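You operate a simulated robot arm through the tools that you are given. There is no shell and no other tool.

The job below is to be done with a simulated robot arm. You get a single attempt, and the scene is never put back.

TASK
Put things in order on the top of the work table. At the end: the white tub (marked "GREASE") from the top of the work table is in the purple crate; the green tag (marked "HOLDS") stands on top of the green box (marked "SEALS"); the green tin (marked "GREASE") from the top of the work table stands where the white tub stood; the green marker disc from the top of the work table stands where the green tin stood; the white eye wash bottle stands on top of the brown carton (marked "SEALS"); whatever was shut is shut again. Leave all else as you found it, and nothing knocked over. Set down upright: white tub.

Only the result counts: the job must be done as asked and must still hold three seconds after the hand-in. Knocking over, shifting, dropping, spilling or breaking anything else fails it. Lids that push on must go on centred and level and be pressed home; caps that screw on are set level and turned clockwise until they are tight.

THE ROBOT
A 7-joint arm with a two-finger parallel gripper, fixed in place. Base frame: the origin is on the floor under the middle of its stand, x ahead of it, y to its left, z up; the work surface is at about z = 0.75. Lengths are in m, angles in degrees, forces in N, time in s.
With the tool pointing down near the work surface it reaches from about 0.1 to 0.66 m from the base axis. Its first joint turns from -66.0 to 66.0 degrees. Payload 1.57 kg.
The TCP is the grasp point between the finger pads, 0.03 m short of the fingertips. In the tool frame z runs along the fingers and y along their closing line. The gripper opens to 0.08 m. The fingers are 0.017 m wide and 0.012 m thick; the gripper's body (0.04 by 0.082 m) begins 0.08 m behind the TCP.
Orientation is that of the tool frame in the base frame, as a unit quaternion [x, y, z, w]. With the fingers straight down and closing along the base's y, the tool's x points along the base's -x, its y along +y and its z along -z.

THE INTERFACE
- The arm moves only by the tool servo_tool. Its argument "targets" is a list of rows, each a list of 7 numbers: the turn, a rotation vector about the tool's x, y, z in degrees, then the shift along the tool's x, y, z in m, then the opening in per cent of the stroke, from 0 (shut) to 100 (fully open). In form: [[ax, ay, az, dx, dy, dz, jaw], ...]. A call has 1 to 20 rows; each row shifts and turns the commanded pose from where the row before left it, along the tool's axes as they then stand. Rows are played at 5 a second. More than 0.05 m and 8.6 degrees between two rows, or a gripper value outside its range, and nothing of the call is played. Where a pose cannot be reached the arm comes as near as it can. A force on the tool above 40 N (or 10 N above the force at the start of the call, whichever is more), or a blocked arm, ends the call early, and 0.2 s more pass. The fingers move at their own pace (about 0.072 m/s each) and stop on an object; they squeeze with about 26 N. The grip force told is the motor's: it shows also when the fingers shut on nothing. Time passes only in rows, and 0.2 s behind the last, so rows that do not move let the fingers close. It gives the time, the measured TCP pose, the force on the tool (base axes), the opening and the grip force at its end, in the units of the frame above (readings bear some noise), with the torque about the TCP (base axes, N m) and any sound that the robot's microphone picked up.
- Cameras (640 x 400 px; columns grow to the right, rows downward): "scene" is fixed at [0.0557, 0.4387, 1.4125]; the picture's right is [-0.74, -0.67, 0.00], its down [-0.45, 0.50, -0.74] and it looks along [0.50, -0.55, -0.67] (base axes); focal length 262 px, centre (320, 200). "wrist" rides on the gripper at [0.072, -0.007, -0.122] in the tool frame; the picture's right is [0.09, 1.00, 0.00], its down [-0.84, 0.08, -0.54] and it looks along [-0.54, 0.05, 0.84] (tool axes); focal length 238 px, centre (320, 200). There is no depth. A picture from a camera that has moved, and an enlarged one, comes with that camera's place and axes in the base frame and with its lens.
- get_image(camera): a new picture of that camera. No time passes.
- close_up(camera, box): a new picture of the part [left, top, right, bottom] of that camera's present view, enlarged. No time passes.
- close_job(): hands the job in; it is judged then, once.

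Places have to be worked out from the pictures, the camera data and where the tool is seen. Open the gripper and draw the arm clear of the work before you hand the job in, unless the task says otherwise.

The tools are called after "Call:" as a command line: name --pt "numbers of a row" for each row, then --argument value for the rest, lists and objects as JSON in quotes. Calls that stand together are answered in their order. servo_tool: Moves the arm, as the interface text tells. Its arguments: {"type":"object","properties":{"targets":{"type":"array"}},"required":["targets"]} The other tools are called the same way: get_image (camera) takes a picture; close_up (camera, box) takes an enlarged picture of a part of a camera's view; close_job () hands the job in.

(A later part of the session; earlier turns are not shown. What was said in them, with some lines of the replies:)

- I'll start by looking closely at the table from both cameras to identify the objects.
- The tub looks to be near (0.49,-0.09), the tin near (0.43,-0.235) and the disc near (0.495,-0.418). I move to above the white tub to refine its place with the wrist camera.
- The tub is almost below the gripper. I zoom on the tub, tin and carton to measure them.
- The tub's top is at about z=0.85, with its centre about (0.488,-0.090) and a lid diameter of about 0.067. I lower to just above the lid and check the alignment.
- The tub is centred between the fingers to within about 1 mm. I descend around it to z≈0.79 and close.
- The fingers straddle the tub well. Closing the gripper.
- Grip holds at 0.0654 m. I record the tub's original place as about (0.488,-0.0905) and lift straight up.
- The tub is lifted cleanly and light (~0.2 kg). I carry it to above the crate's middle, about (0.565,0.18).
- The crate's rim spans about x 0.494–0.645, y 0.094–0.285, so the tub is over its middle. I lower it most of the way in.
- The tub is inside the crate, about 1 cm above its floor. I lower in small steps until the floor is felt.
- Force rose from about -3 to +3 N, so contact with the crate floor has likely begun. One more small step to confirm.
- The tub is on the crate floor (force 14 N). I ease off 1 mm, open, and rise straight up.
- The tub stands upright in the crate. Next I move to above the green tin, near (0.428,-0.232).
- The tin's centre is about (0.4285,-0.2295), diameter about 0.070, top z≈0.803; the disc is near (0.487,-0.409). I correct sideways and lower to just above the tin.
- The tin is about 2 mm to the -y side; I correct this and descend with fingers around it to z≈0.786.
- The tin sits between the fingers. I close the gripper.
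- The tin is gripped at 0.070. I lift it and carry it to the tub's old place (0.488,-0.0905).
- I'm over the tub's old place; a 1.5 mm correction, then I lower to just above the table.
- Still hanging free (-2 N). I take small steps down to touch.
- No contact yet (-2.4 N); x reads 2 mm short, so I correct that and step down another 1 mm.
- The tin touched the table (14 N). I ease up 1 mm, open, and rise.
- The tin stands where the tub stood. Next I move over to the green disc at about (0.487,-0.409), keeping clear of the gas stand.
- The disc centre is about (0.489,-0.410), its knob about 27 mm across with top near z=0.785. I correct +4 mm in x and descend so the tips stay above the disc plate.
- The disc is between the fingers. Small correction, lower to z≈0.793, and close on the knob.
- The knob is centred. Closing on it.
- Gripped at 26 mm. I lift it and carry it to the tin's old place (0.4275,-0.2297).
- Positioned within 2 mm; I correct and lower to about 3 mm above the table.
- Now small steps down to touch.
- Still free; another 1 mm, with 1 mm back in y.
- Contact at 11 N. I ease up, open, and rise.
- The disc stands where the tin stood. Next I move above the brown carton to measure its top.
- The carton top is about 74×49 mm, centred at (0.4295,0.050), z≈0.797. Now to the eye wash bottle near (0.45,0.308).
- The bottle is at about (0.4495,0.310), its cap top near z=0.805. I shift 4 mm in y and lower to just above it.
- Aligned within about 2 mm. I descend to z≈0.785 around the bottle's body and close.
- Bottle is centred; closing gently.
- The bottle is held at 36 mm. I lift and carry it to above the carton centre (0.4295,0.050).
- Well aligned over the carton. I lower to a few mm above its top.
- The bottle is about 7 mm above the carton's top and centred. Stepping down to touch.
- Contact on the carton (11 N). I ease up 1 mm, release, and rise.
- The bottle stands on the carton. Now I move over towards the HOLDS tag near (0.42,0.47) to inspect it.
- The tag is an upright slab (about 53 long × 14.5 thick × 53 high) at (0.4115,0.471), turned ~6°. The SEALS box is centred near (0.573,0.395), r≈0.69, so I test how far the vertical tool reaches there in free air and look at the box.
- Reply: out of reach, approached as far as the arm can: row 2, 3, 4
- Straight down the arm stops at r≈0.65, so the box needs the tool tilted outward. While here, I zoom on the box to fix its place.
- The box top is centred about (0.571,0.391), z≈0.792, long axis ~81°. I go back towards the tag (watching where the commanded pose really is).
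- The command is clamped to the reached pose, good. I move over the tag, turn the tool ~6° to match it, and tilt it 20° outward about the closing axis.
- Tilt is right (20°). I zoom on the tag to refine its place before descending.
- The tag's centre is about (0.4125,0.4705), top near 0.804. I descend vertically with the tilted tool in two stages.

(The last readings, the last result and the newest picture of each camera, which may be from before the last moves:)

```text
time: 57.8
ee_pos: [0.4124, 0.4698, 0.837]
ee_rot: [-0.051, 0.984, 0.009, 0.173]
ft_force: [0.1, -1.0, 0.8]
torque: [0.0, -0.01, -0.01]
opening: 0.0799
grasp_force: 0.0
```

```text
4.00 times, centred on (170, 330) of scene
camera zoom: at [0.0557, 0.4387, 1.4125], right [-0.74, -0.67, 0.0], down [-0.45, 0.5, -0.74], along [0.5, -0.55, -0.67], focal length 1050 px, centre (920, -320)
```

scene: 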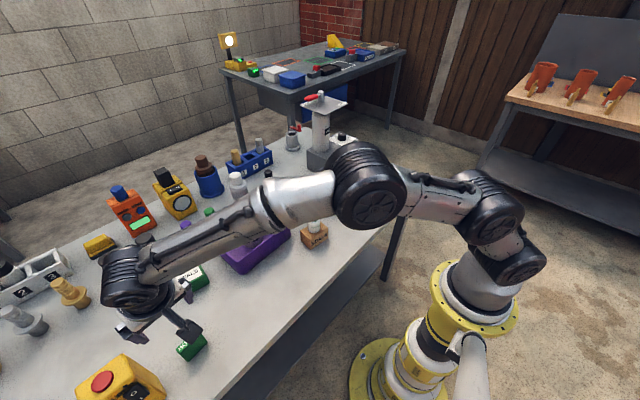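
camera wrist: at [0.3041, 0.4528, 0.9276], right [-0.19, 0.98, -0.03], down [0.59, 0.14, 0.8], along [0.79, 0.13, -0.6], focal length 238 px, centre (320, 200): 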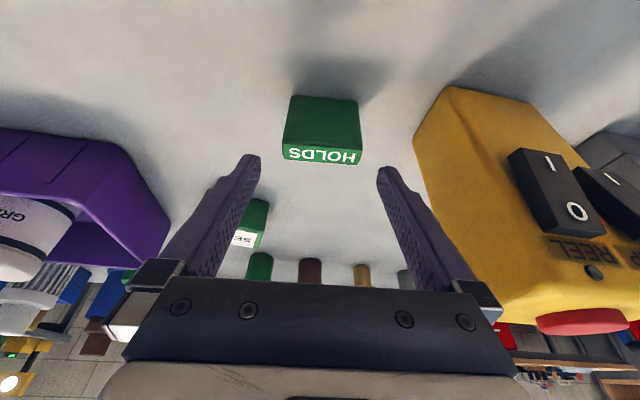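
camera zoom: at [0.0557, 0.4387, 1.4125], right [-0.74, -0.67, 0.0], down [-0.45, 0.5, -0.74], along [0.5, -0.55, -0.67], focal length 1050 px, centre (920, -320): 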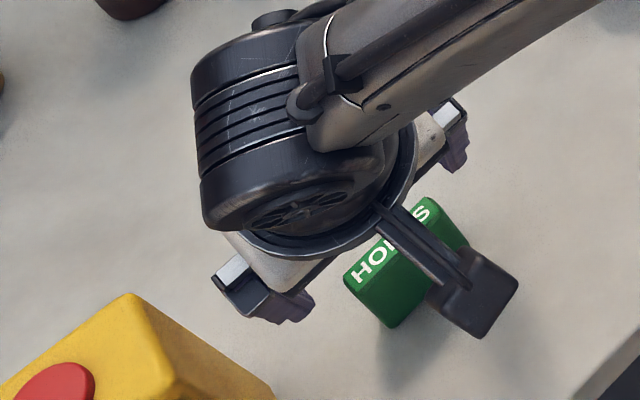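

Aligned within ~1 mm. I descend the remaining 47 mm with a 2 mm correction toward the robot.

Call:
servo_tool --pt "0 0 0 0.0073 0 0.0143 100" --pt "0 0 0 0.00547 0 0.01503 100" --pt "0 0 0 0.0051 0 0.01405 100" --pt "0 0 0 0 0 0 100"

Call:
get_image --camera "wrist"

Call:
close_up --camera "scene" --box '[120, 290, 248, 370]'

```text
time: 58.8
ee_pos: [0.4091, 0.469, 0.7895]
ee_rot: [-0.051, 0.984, 0.008, 0.173]
ft_force: [-0.5, 0.2, -0.1]
torque: [0.0, 0.0, 0.01]
opening: 0.08
grasp_force: 0.1
```

```text
taken
camera wrist: at [0.3019, 0.452, 0.8808], right [-0.19, 0.98, -0.03], down [0.59, 0.14, 0.8], along [0.79, 0.13, -0.6], focal length 238 px, centre (320, 200)
```

wrist: 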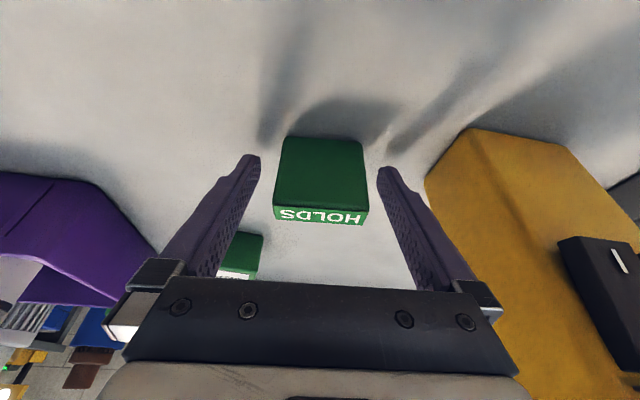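

```text
5.00 times, centred on (184, 330) of scene
camera zoom: at [0.0557, 0.4387, 1.4125], right [-0.74, -0.67, 0.0], down [-0.45, 0.5, -0.74], along [0.5, -0.55, -0.67], focal length 1312 px, centre (1000, -450)
```

zoom: 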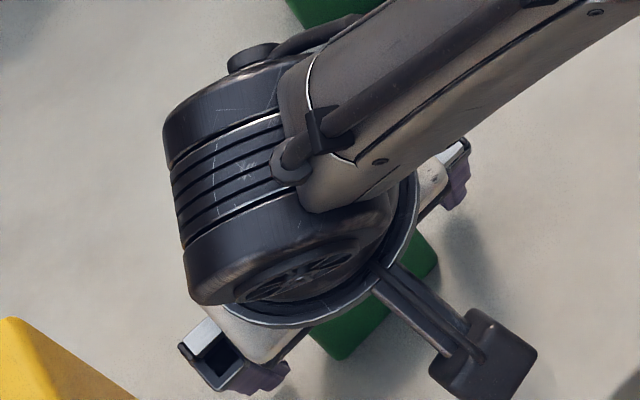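

The tag is straddled and parallel to the closing line. Closing.

Call:
servo_tool --pt "0 0 0 0 0 0 80" --pt "0 0 0 0 0 0 60" --pt "0 0 0 0 0 0 0" --pt "0 0 0 0 0 0 0" --pt "0 0 0 0 0 0 0"

Call:
close_up --camera "wrist" --box '[208, 110, 432, 250]'

```text
time: 60.0
ee_pos: [0.41, 0.4678, 0.7919]
ee_rot: [-0.051, 0.984, 0.009, 0.173]
ft_force: [0.1, 0.4, 1.1]
torque: [-0.03, 0.0, 0.04]
opening: 0.0532
grasp_force: 25.6
```

```text
2.86 times, centred on (320, 180) of wrist
camera zoom: at [0.3018, 0.452, 0.881], right [-0.19, 0.98, -0.03], down [0.59, 0.14, 0.8], along [0.79, 0.13, -0.6], focal length 681 px, centre (320, 257)
```

zoom: 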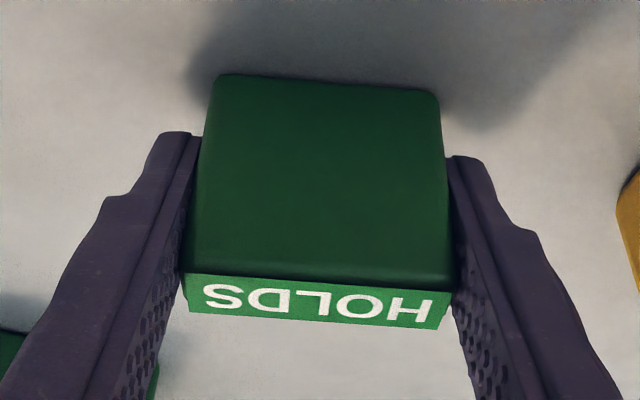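

Held at 53 mm. I lift 11 cm straight up and carry it over to the SEALS box, keeping the orientation.

Call:
servo_tool --pt "0 0 0 -0.0034 0 -0.0094 0" --pt "0 0 0 -0.01026 0 -0.0282 0" --pt "0 0 0 -0.01368 0 -0.0376 0" --pt "0 0 0 -0.01026 0 -0.0282 0" --pt "0 0 0 0 0 0 0"

Call:
get_image --camera "wrist"

Call:
get_image --camera "scene"

```text
time: 61.2
ee_pos: [0.4083, 0.4693, 0.9027]
ee_rot: [-0.051, 0.983, 0.009, 0.174]
ft_force: [0.3, -0.4, -0.6]
torque: [0.0, -0.04, 0.0]
opening: 0.0531
grasp_force: 26.1
```

```text
taken
camera wrist: at [0.3002, 0.4526, 0.9925], right [-0.19, 0.98, -0.03], down [0.59, 0.14, 0.8], along [0.79, 0.13, -0.61], focal length 238 px, centre (320, 200)
```

wrist: 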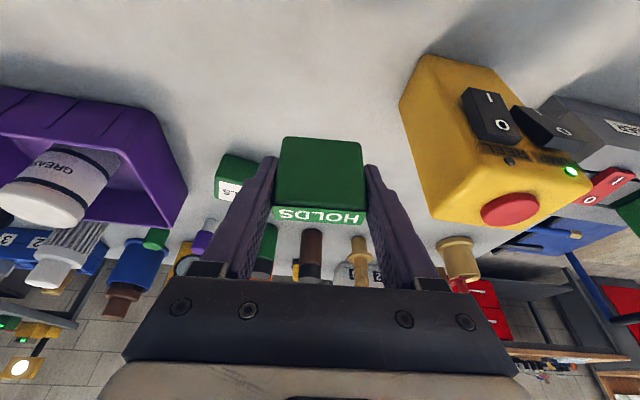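

```text
taken
```

scene: 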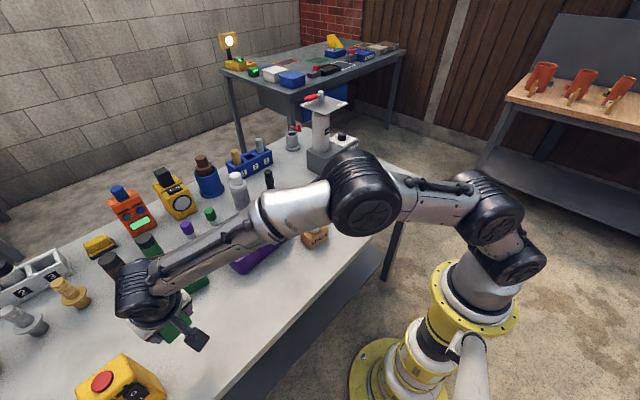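

The tag hangs upright in the grip. Now the sideways carry to above the box, target TCP (0.566,0.391).

Call:
servo_tool --pt "0 0 0 -0.0349 -0.02375 0.0127 0" --pt "0 0 0 -0.0349 -0.02375 0.0127 0" --pt "0 0 0 -0.0349 -0.02375 0.0127 0" --pt "0 0 0 -0.0349 -0.02375 0.0127 0" --pt "0 0 0 0 0 0 0" --pt "0 0 0 0 0 0 0"

Call:
get_image --camera "wrist"

Call:
get_image --camera "scene"

Call:
close_up --camera "scene" --box '[110, 200, 270, 300]'

```text
time: 62.6
ee_pos: [0.5665, 0.3902, 0.9027]
ee_rot: [-0.051, 0.983, 0.009, 0.174]
ft_force: [0.1, -0.7, -0.7]
torque: [0.01, 0.0, 0.02]
opening: 0.0531
grasp_force: 26.2
```

```text
taken
camera wrist: at [0.4583, 0.3724, 0.993], right [-0.19, 0.98, -0.03], down [0.59, 0.14, 0.8], along [0.79, 0.13, -0.61], focal length 238 px, centre (320, 200)
```

wrist: 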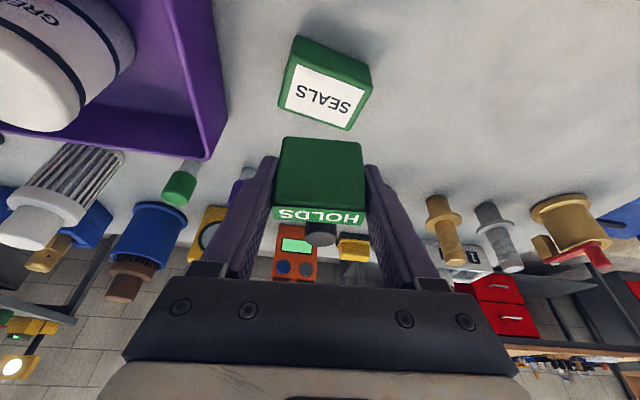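

```text
taken
```

scene: 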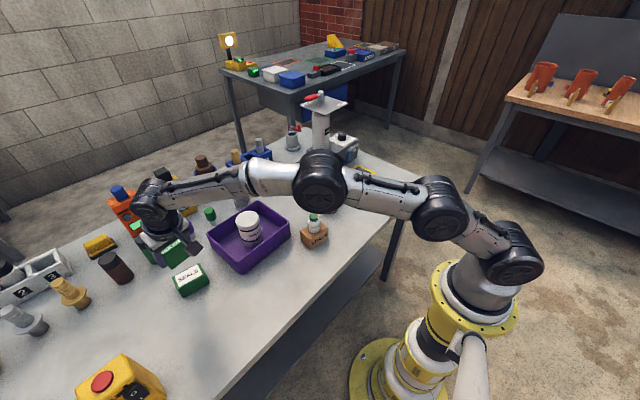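

```text
4.00 times, centred on (190, 250) of scene
camera zoom: at [0.0557, 0.4387, 1.4125], right [-0.74, -0.67, 0.0], down [-0.45, 0.5, -0.74], along [0.5, -0.55, -0.67], focal length 1050 px, centre (840, 0)
```

zoom: 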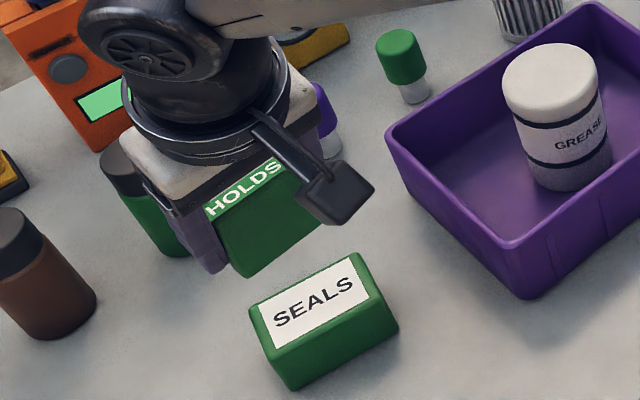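

Reached without trouble. I zoom on the box in the wrist view to check the lateral alignment before lowering.

Call:
close_up --camera "wrist" --box '[256, 25, 400, 145]'

Call:
close_up --camera "wrist" --box '[208, 110, 432, 250]'

```text
3.33 times, centred on (328, 85) of wrist
camera zoom: at [0.4583, 0.3724, 0.993], right [-0.19, 0.98, -0.03], down [0.59, 0.14, 0.8], along [0.79, 0.13, -0.61], focal length 794 px, centre (293, 583)
```

zoom: 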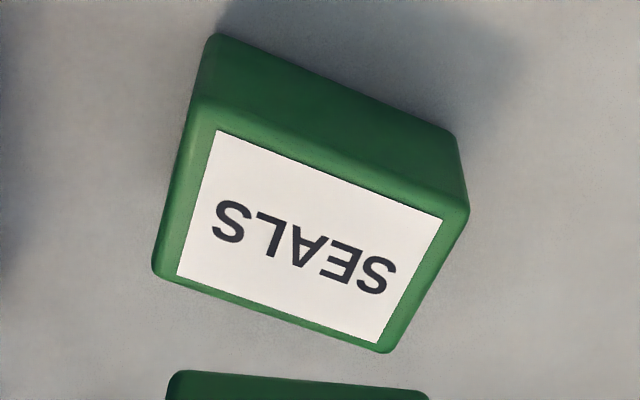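

```text
2.86 times, centred on (320, 180) of wrist
camera zoom: at [0.4583, 0.3724, 0.993], right [-0.19, 0.98, -0.03], down [0.59, 0.14, 0.8], along [0.79, 0.13, -0.61], focal length 681 px, centre (320, 257)
```

zoom: 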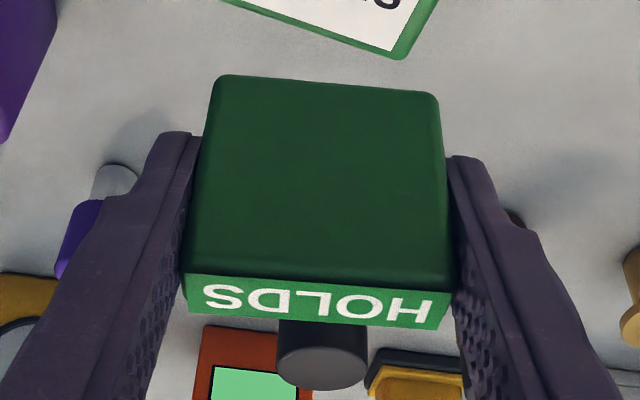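

The tag and box centres coincide at about (0.570,0.391). I lower vertically to ~7 mm above the box top.

Call:
servo_tool --pt "0 0 0 0.00855 0 0.0235 0" --pt "0 0 0 0.00855 0 0.0235 0" --pt "0 0 0 0.00445 0 0.0122 0" --pt "0 0 0 0 0 0 0"

Call:
get_image --camera "wrist"

Call:
close_up --camera "scene" --box '[130, 220, 258, 300]'

```text
time: 63.6
ee_pos: [0.5653, 0.3904, 0.8379]
ee_rot: [-0.051, 0.984, 0.009, 0.173]
ft_force: [-0.4, -0.6, -0.6]
torque: [0.03, 0.02, 0.02]
opening: 0.053
grasp_force: 26.3
```

```text
taken
camera wrist: at [0.4584, 0.3731, 0.9286], right [-0.19, 0.98, -0.03], down [0.59, 0.14, 0.8], along [0.79, 0.13, -0.6], focal length 238 px, centre (320, 200)
```

wrist: 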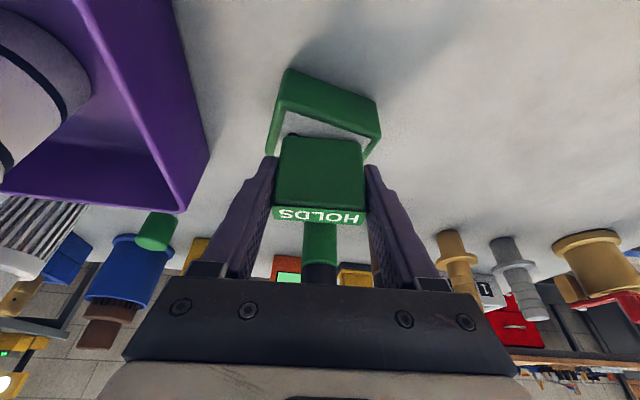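

```text
5.00 times, centred on (194, 260) of scene
camera zoom: at [0.0557, 0.4387, 1.4125], right [-0.74, -0.67, 0.0], down [-0.45, 0.5, -0.74], along [0.5, -0.55, -0.67], focal length 1312 px, centre (950, -100)
```

zoom: 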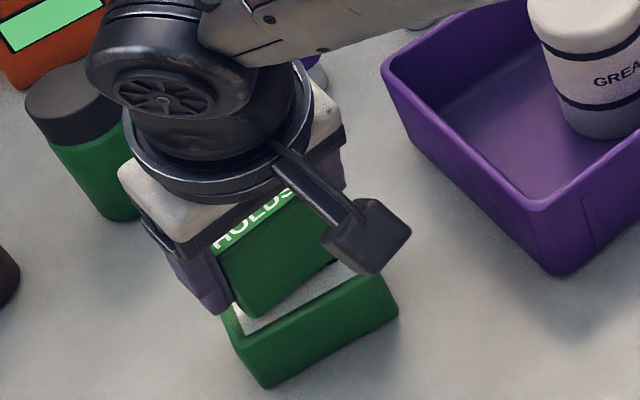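

Call:
close_up --camera "wrist" --box '[240, 55, 400, 235]'

Call:
servo_tool --pt "0 0 0 0.00068 0 0.00188 0" --pt "0 0 0 0.00034 0 0.00094 0" --pt "0 0 0 0 0 0 0"

```text
2.22 times, centred on (320, 145) of wrist
camera zoom: at [0.4584, 0.3731, 0.9286], right [-0.19, 0.98, -0.03], down [0.59, 0.14, 0.8], along [0.79, 0.13, -0.6], focal length 530 px, centre (320, 322)
```

zoom: 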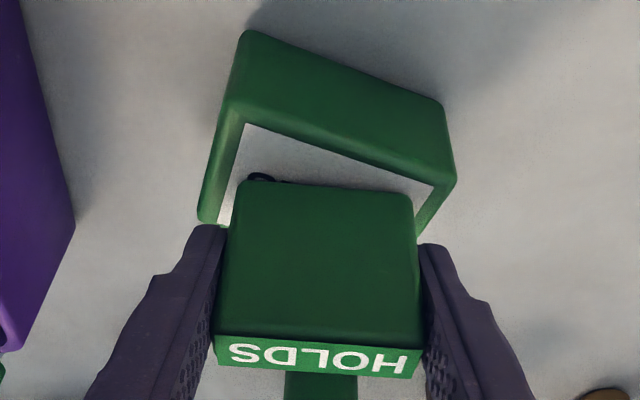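

```text
time: 64.4
ee_pos: [0.5656, 0.3908, 0.8362]
ee_rot: [-0.051, 0.983, 0.009, 0.173]
ft_force: [-0.2, -0.3, 1.3]
torque: [-0.06, -0.01, -0.02]
opening: 0.053
grasp_force: 26.2
```

The tag is fully over the box top with ~8–12 mm margins on all sides. Force is barely changed, so I step down further.

Call:
servo_tool --pt "0 0 0 0.00034 0 0.00094 0" --pt "0 0 0 0 0 0 0"

```text
time: 65.0
ee_pos: [0.5666, 0.3905, 0.8361]
ee_rot: [-0.051, 0.984, 0.01, 0.173]
ft_force: [-0.9, -0.7, 4.1]
torque: [-0.11, 0.03, -0.05]
opening: 0.0533
grasp_force: 25.9
```

Call:
servo_tool --pt "0 0 0 0.00027 0 0.00075 0" --pt "0 0 0 0 0 0 0"

Call:
close_up --camera "scene" --box '[140, 230, 236, 290]'

Call:
close_up --camera "wrist" --box '[240, 55, 400, 235]'

```text
time: 65.6
ee_pos: [0.5674, 0.3903, 0.8355]
ee_rot: [-0.051, 0.983, 0.01, 0.175]
ft_force: [-1.7, -1.4, 10.7]
torque: [-0.13, 0.06, 0.01]
opening: 0.0531
grasp_force: 25.8
```

```text
6.67 times, centred on (188, 260) of scene
camera zoom: at [0.0555, 0.4386, 1.4125], right [-0.74, -0.67, 0.0], down [-0.45, 0.5, -0.74], along [0.5, -0.55, -0.67], focal length 1750 px, centre (1200, -200)
```

zoom: 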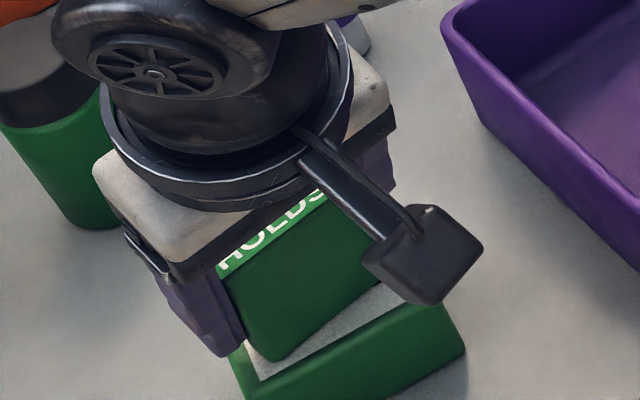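

```text
2.22 times, centred on (320, 145) of wrist
camera zoom: at [0.4589, 0.3734, 0.9253], right [-0.19, 0.98, -0.03], down [0.59, 0.14, 0.8], along [0.79, 0.13, -0.6], focal length 530 px, centre (320, 322)
```

zoom: 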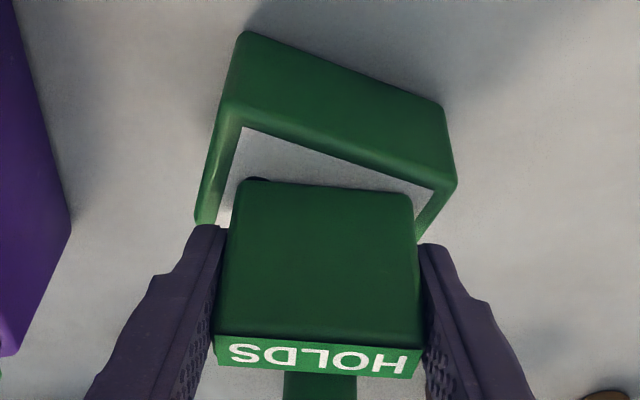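

The tag rests on the box (11 N). I ease off slightly, open slowly, then rise vertically.

Call:
servo_tool --pt "0 0 0 -0.00027 0 -0.00075 0" --pt "0 0 0 0 0 0 0" --pt "0 0 0 0 0 0 68" --pt "0 0 0 0 0 0 72" --pt "0 0 0 0 0 0 80" --pt "0 0 0 0 0 0 90" --pt "0 0 0 0 0 0 100" --pt "0 0 0 0 0 0 100"

Call:
close_up --camera "wrist" --box '[240, 55, 400, 235]'

```text
time: 67.4
ee_pos: [0.5659, 0.3905, 0.8348]
ee_rot: [-0.051, 0.984, 0.009, 0.172]
ft_force: [0.2, 0.4, -0.7]
torque: [0.02, 0.0, 0.03]
opening: 0.0802
grasp_force: 0.0
```

```text
2.22 times, centred on (320, 145) of wrist
camera zoom: at [0.4586, 0.3731, 0.9245], right [-0.19, 0.98, -0.03], down [0.59, 0.14, 0.8], along [0.79, 0.13, -0.6], focal length 530 px, centre (320, 322)
```

zoom: 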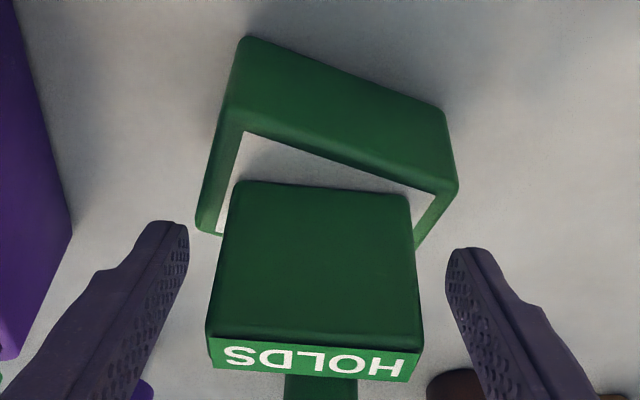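

The tag stands free on the box. I rise vertically clear of it.

Call:
servo_tool --pt "0 0 0 -0.00342 0 -0.0094 100" --pt "0 0 0 -0.00684 0 -0.0188 100" --pt "0 0 0 -0.01197 0 -0.0329 100" --pt "0 0 0 -0.01197 0 -0.0329 100" --pt "0 0 0 0 0 0 100"

Call:
get_image --camera "wrist"

Call:
get_image --camera "scene"

```text
time: 68.6
ee_pos: [0.5659, 0.3906, 0.9354]
ee_rot: [-0.051, 0.983, 0.009, 0.174]
ft_force: [0.2, -0.1, -0.1]
torque: [-0.02, -0.01, 0.04]
opening: 0.0801
grasp_force: 0.0
```

```text
taken
camera wrist: at [0.4583, 0.374, 1.0251], right [-0.19, 0.98, -0.03], down [0.59, 0.14, 0.8], along [0.79, 0.13, -0.61], focal length 238 px, centre (320, 200)
```

wrist: 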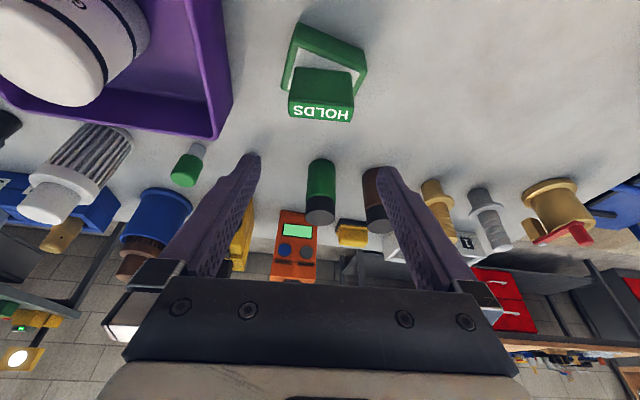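

```text
taken
```

scene: 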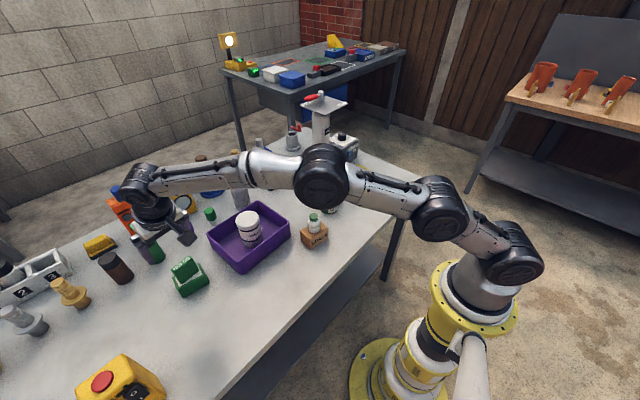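

The tag stands on the SEALS box. I now draw the arm up and back toward its start pose and straighten the tool.

Call:
servo_tool --pt "0 0 0 0.01377 -0.02797 -0.02428 100" --pt "0 0 0 0.01377 -0.02797 -0.02428 100" --pt "0 0 0 0.01377 -0.02797 -0.02428 100" --pt "0 0 0 0.01377 -0.02797 -0.02428 100" --pt "0 0 0 0.01377 -0.02797 -0.02428 100" --pt "0 0 0 0.01377 -0.02797 -0.02428 100" --pt "0 0 0 0.01377 -0.02797 -0.02428 100" --pt "0 0 0 0.01377 -0.02797 -0.02428 100" --pt "0 7 0 0 0 0 100" --pt "0 7 0 0 0 0 100" --pt "0 6 0 0 0 0 100" --pt "0 0 5.9 0 0 0 100" --pt "0 0 0 0 0 0 100"

Call:
get_image --camera "wrist"

Call:
get_image --camera "scene"

```text
time: 71.4
ee_pos: [0.4198, 0.1495, 1.0799]
ee_rot: [0.0, 1.0, -0.001, 0.0]
ft_force: [0.0, -0.2, 0.7]
torque: [0.0, -0.03, 0.01]
opening: 0.08
grasp_force: 0.0
```

```text
taken
camera wrist: at [0.3482, 0.1436, 1.2018], right [-0.09, 1.0, 0.0], down [0.84, 0.08, 0.54], along [0.54, 0.05, -0.84], focal length 238 px, centre (320, 200)
```

wrist: 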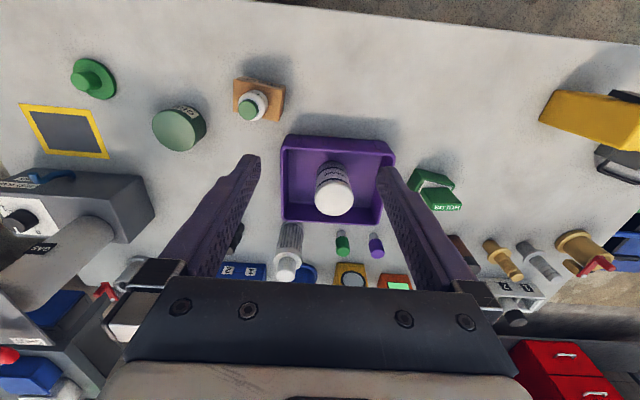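

```text
taken
```

scene: 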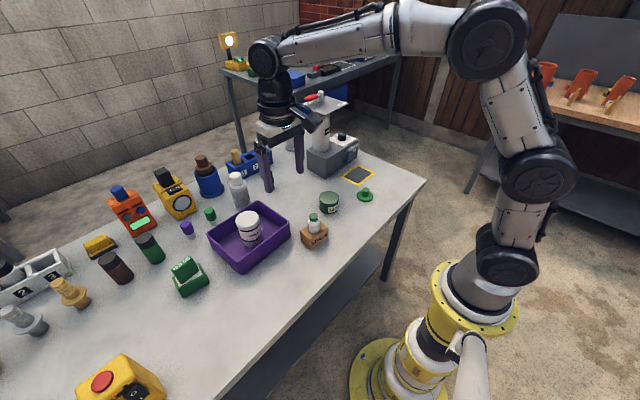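

The arm is clear. Final close-ups to confirm each item before handing in.

Call:
close_up --camera "scene" --box '[280, 150, 440, 250]'

Call:
close_up --camera "scene" --box '[140, 200, 300, 300]'

Call:
close_up --camera "scene" --box '[60, 120, 284, 260]'

```text
4.00 times, centred on (360, 200) of scene
camera zoom: at [0.0557, 0.4387, 1.4125], right [-0.74, -0.67, 0.0], down [-0.45, 0.5, -0.74], along [0.5, -0.55, -0.67], focal length 1050 px, centre (160, 200)
```

zoom: 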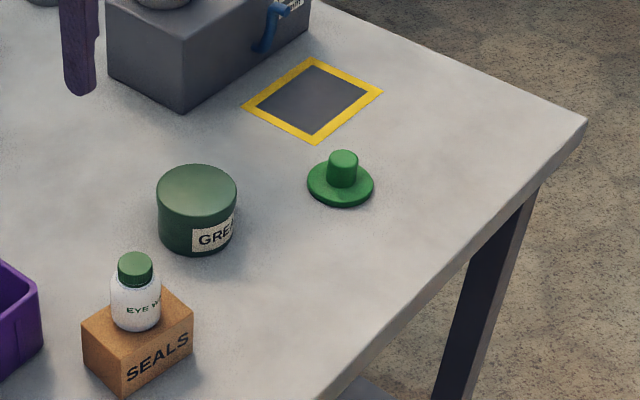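

```text
4.00 times, centred on (220, 250) of scene
camera zoom: at [0.0557, 0.4387, 1.4125], right [-0.74, -0.67, 0.0], down [-0.45, 0.5, -0.74], along [0.5, -0.55, -0.67], focal length 1050 px, centre (720, 0)
```

zoom: 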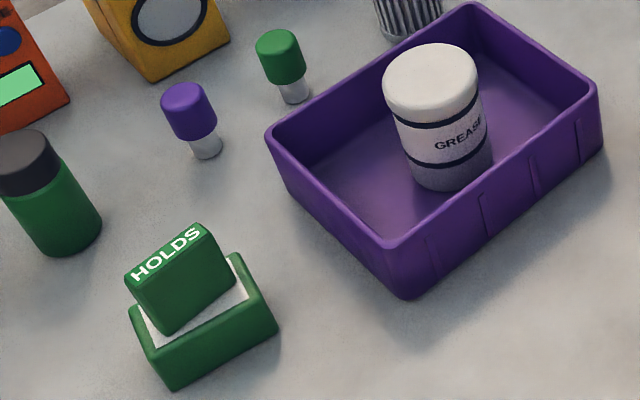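

```text
2.86 times, centred on (172, 190) of scene
camera zoom: at [0.0557, 0.4387, 1.4125], right [-0.74, -0.67, 0.0], down [-0.45, 0.5, -0.74], along [0.5, -0.55, -0.67], focal length 750 px, centre (743, 229)
```

zoom: 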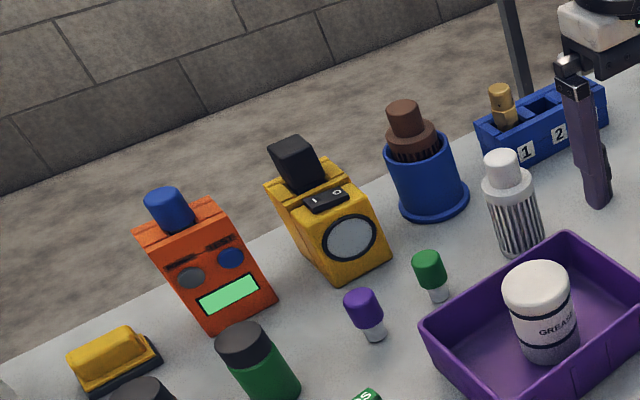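

Everything checks out: the tub is upright in the crate, the tin and disc are in their new places, the bottle is on the carton and the tag is on the green box. Nothing else looks moved and nothing was opened, the gripper is open and the arm is clear, so I hand the job in.

Call:
close_job

```text
The job is handed in.
```

I finished the job and handed it in; the hand-in returned no verdict. In the last pictures every item was where you asked:

- **White tub:** it stands upright in the purple crate, near the middle.
- **Green tin:** it stands where the white tub stood, within about 2 mm by the arm's readings.
- **Green marker disc:** it stands where the green tin stood, also within about 2 mm.
- **White eye wash bottle:** it stands on top of the brown "SEALS" carton.
- **Green "HOLDS" tag:** it stands on top of the green "SEALS" box, about 8–12 mm in from every edge. The arm could not reach the box with the tool straight down, so I set the tag down with the tool tilted 20°.

I didn't open anything, so nothing needed shutting again. Nothing was knocked over, and nothing else looked moved in the pictures. The gripper was open and the arm clear of the table at hand-in.
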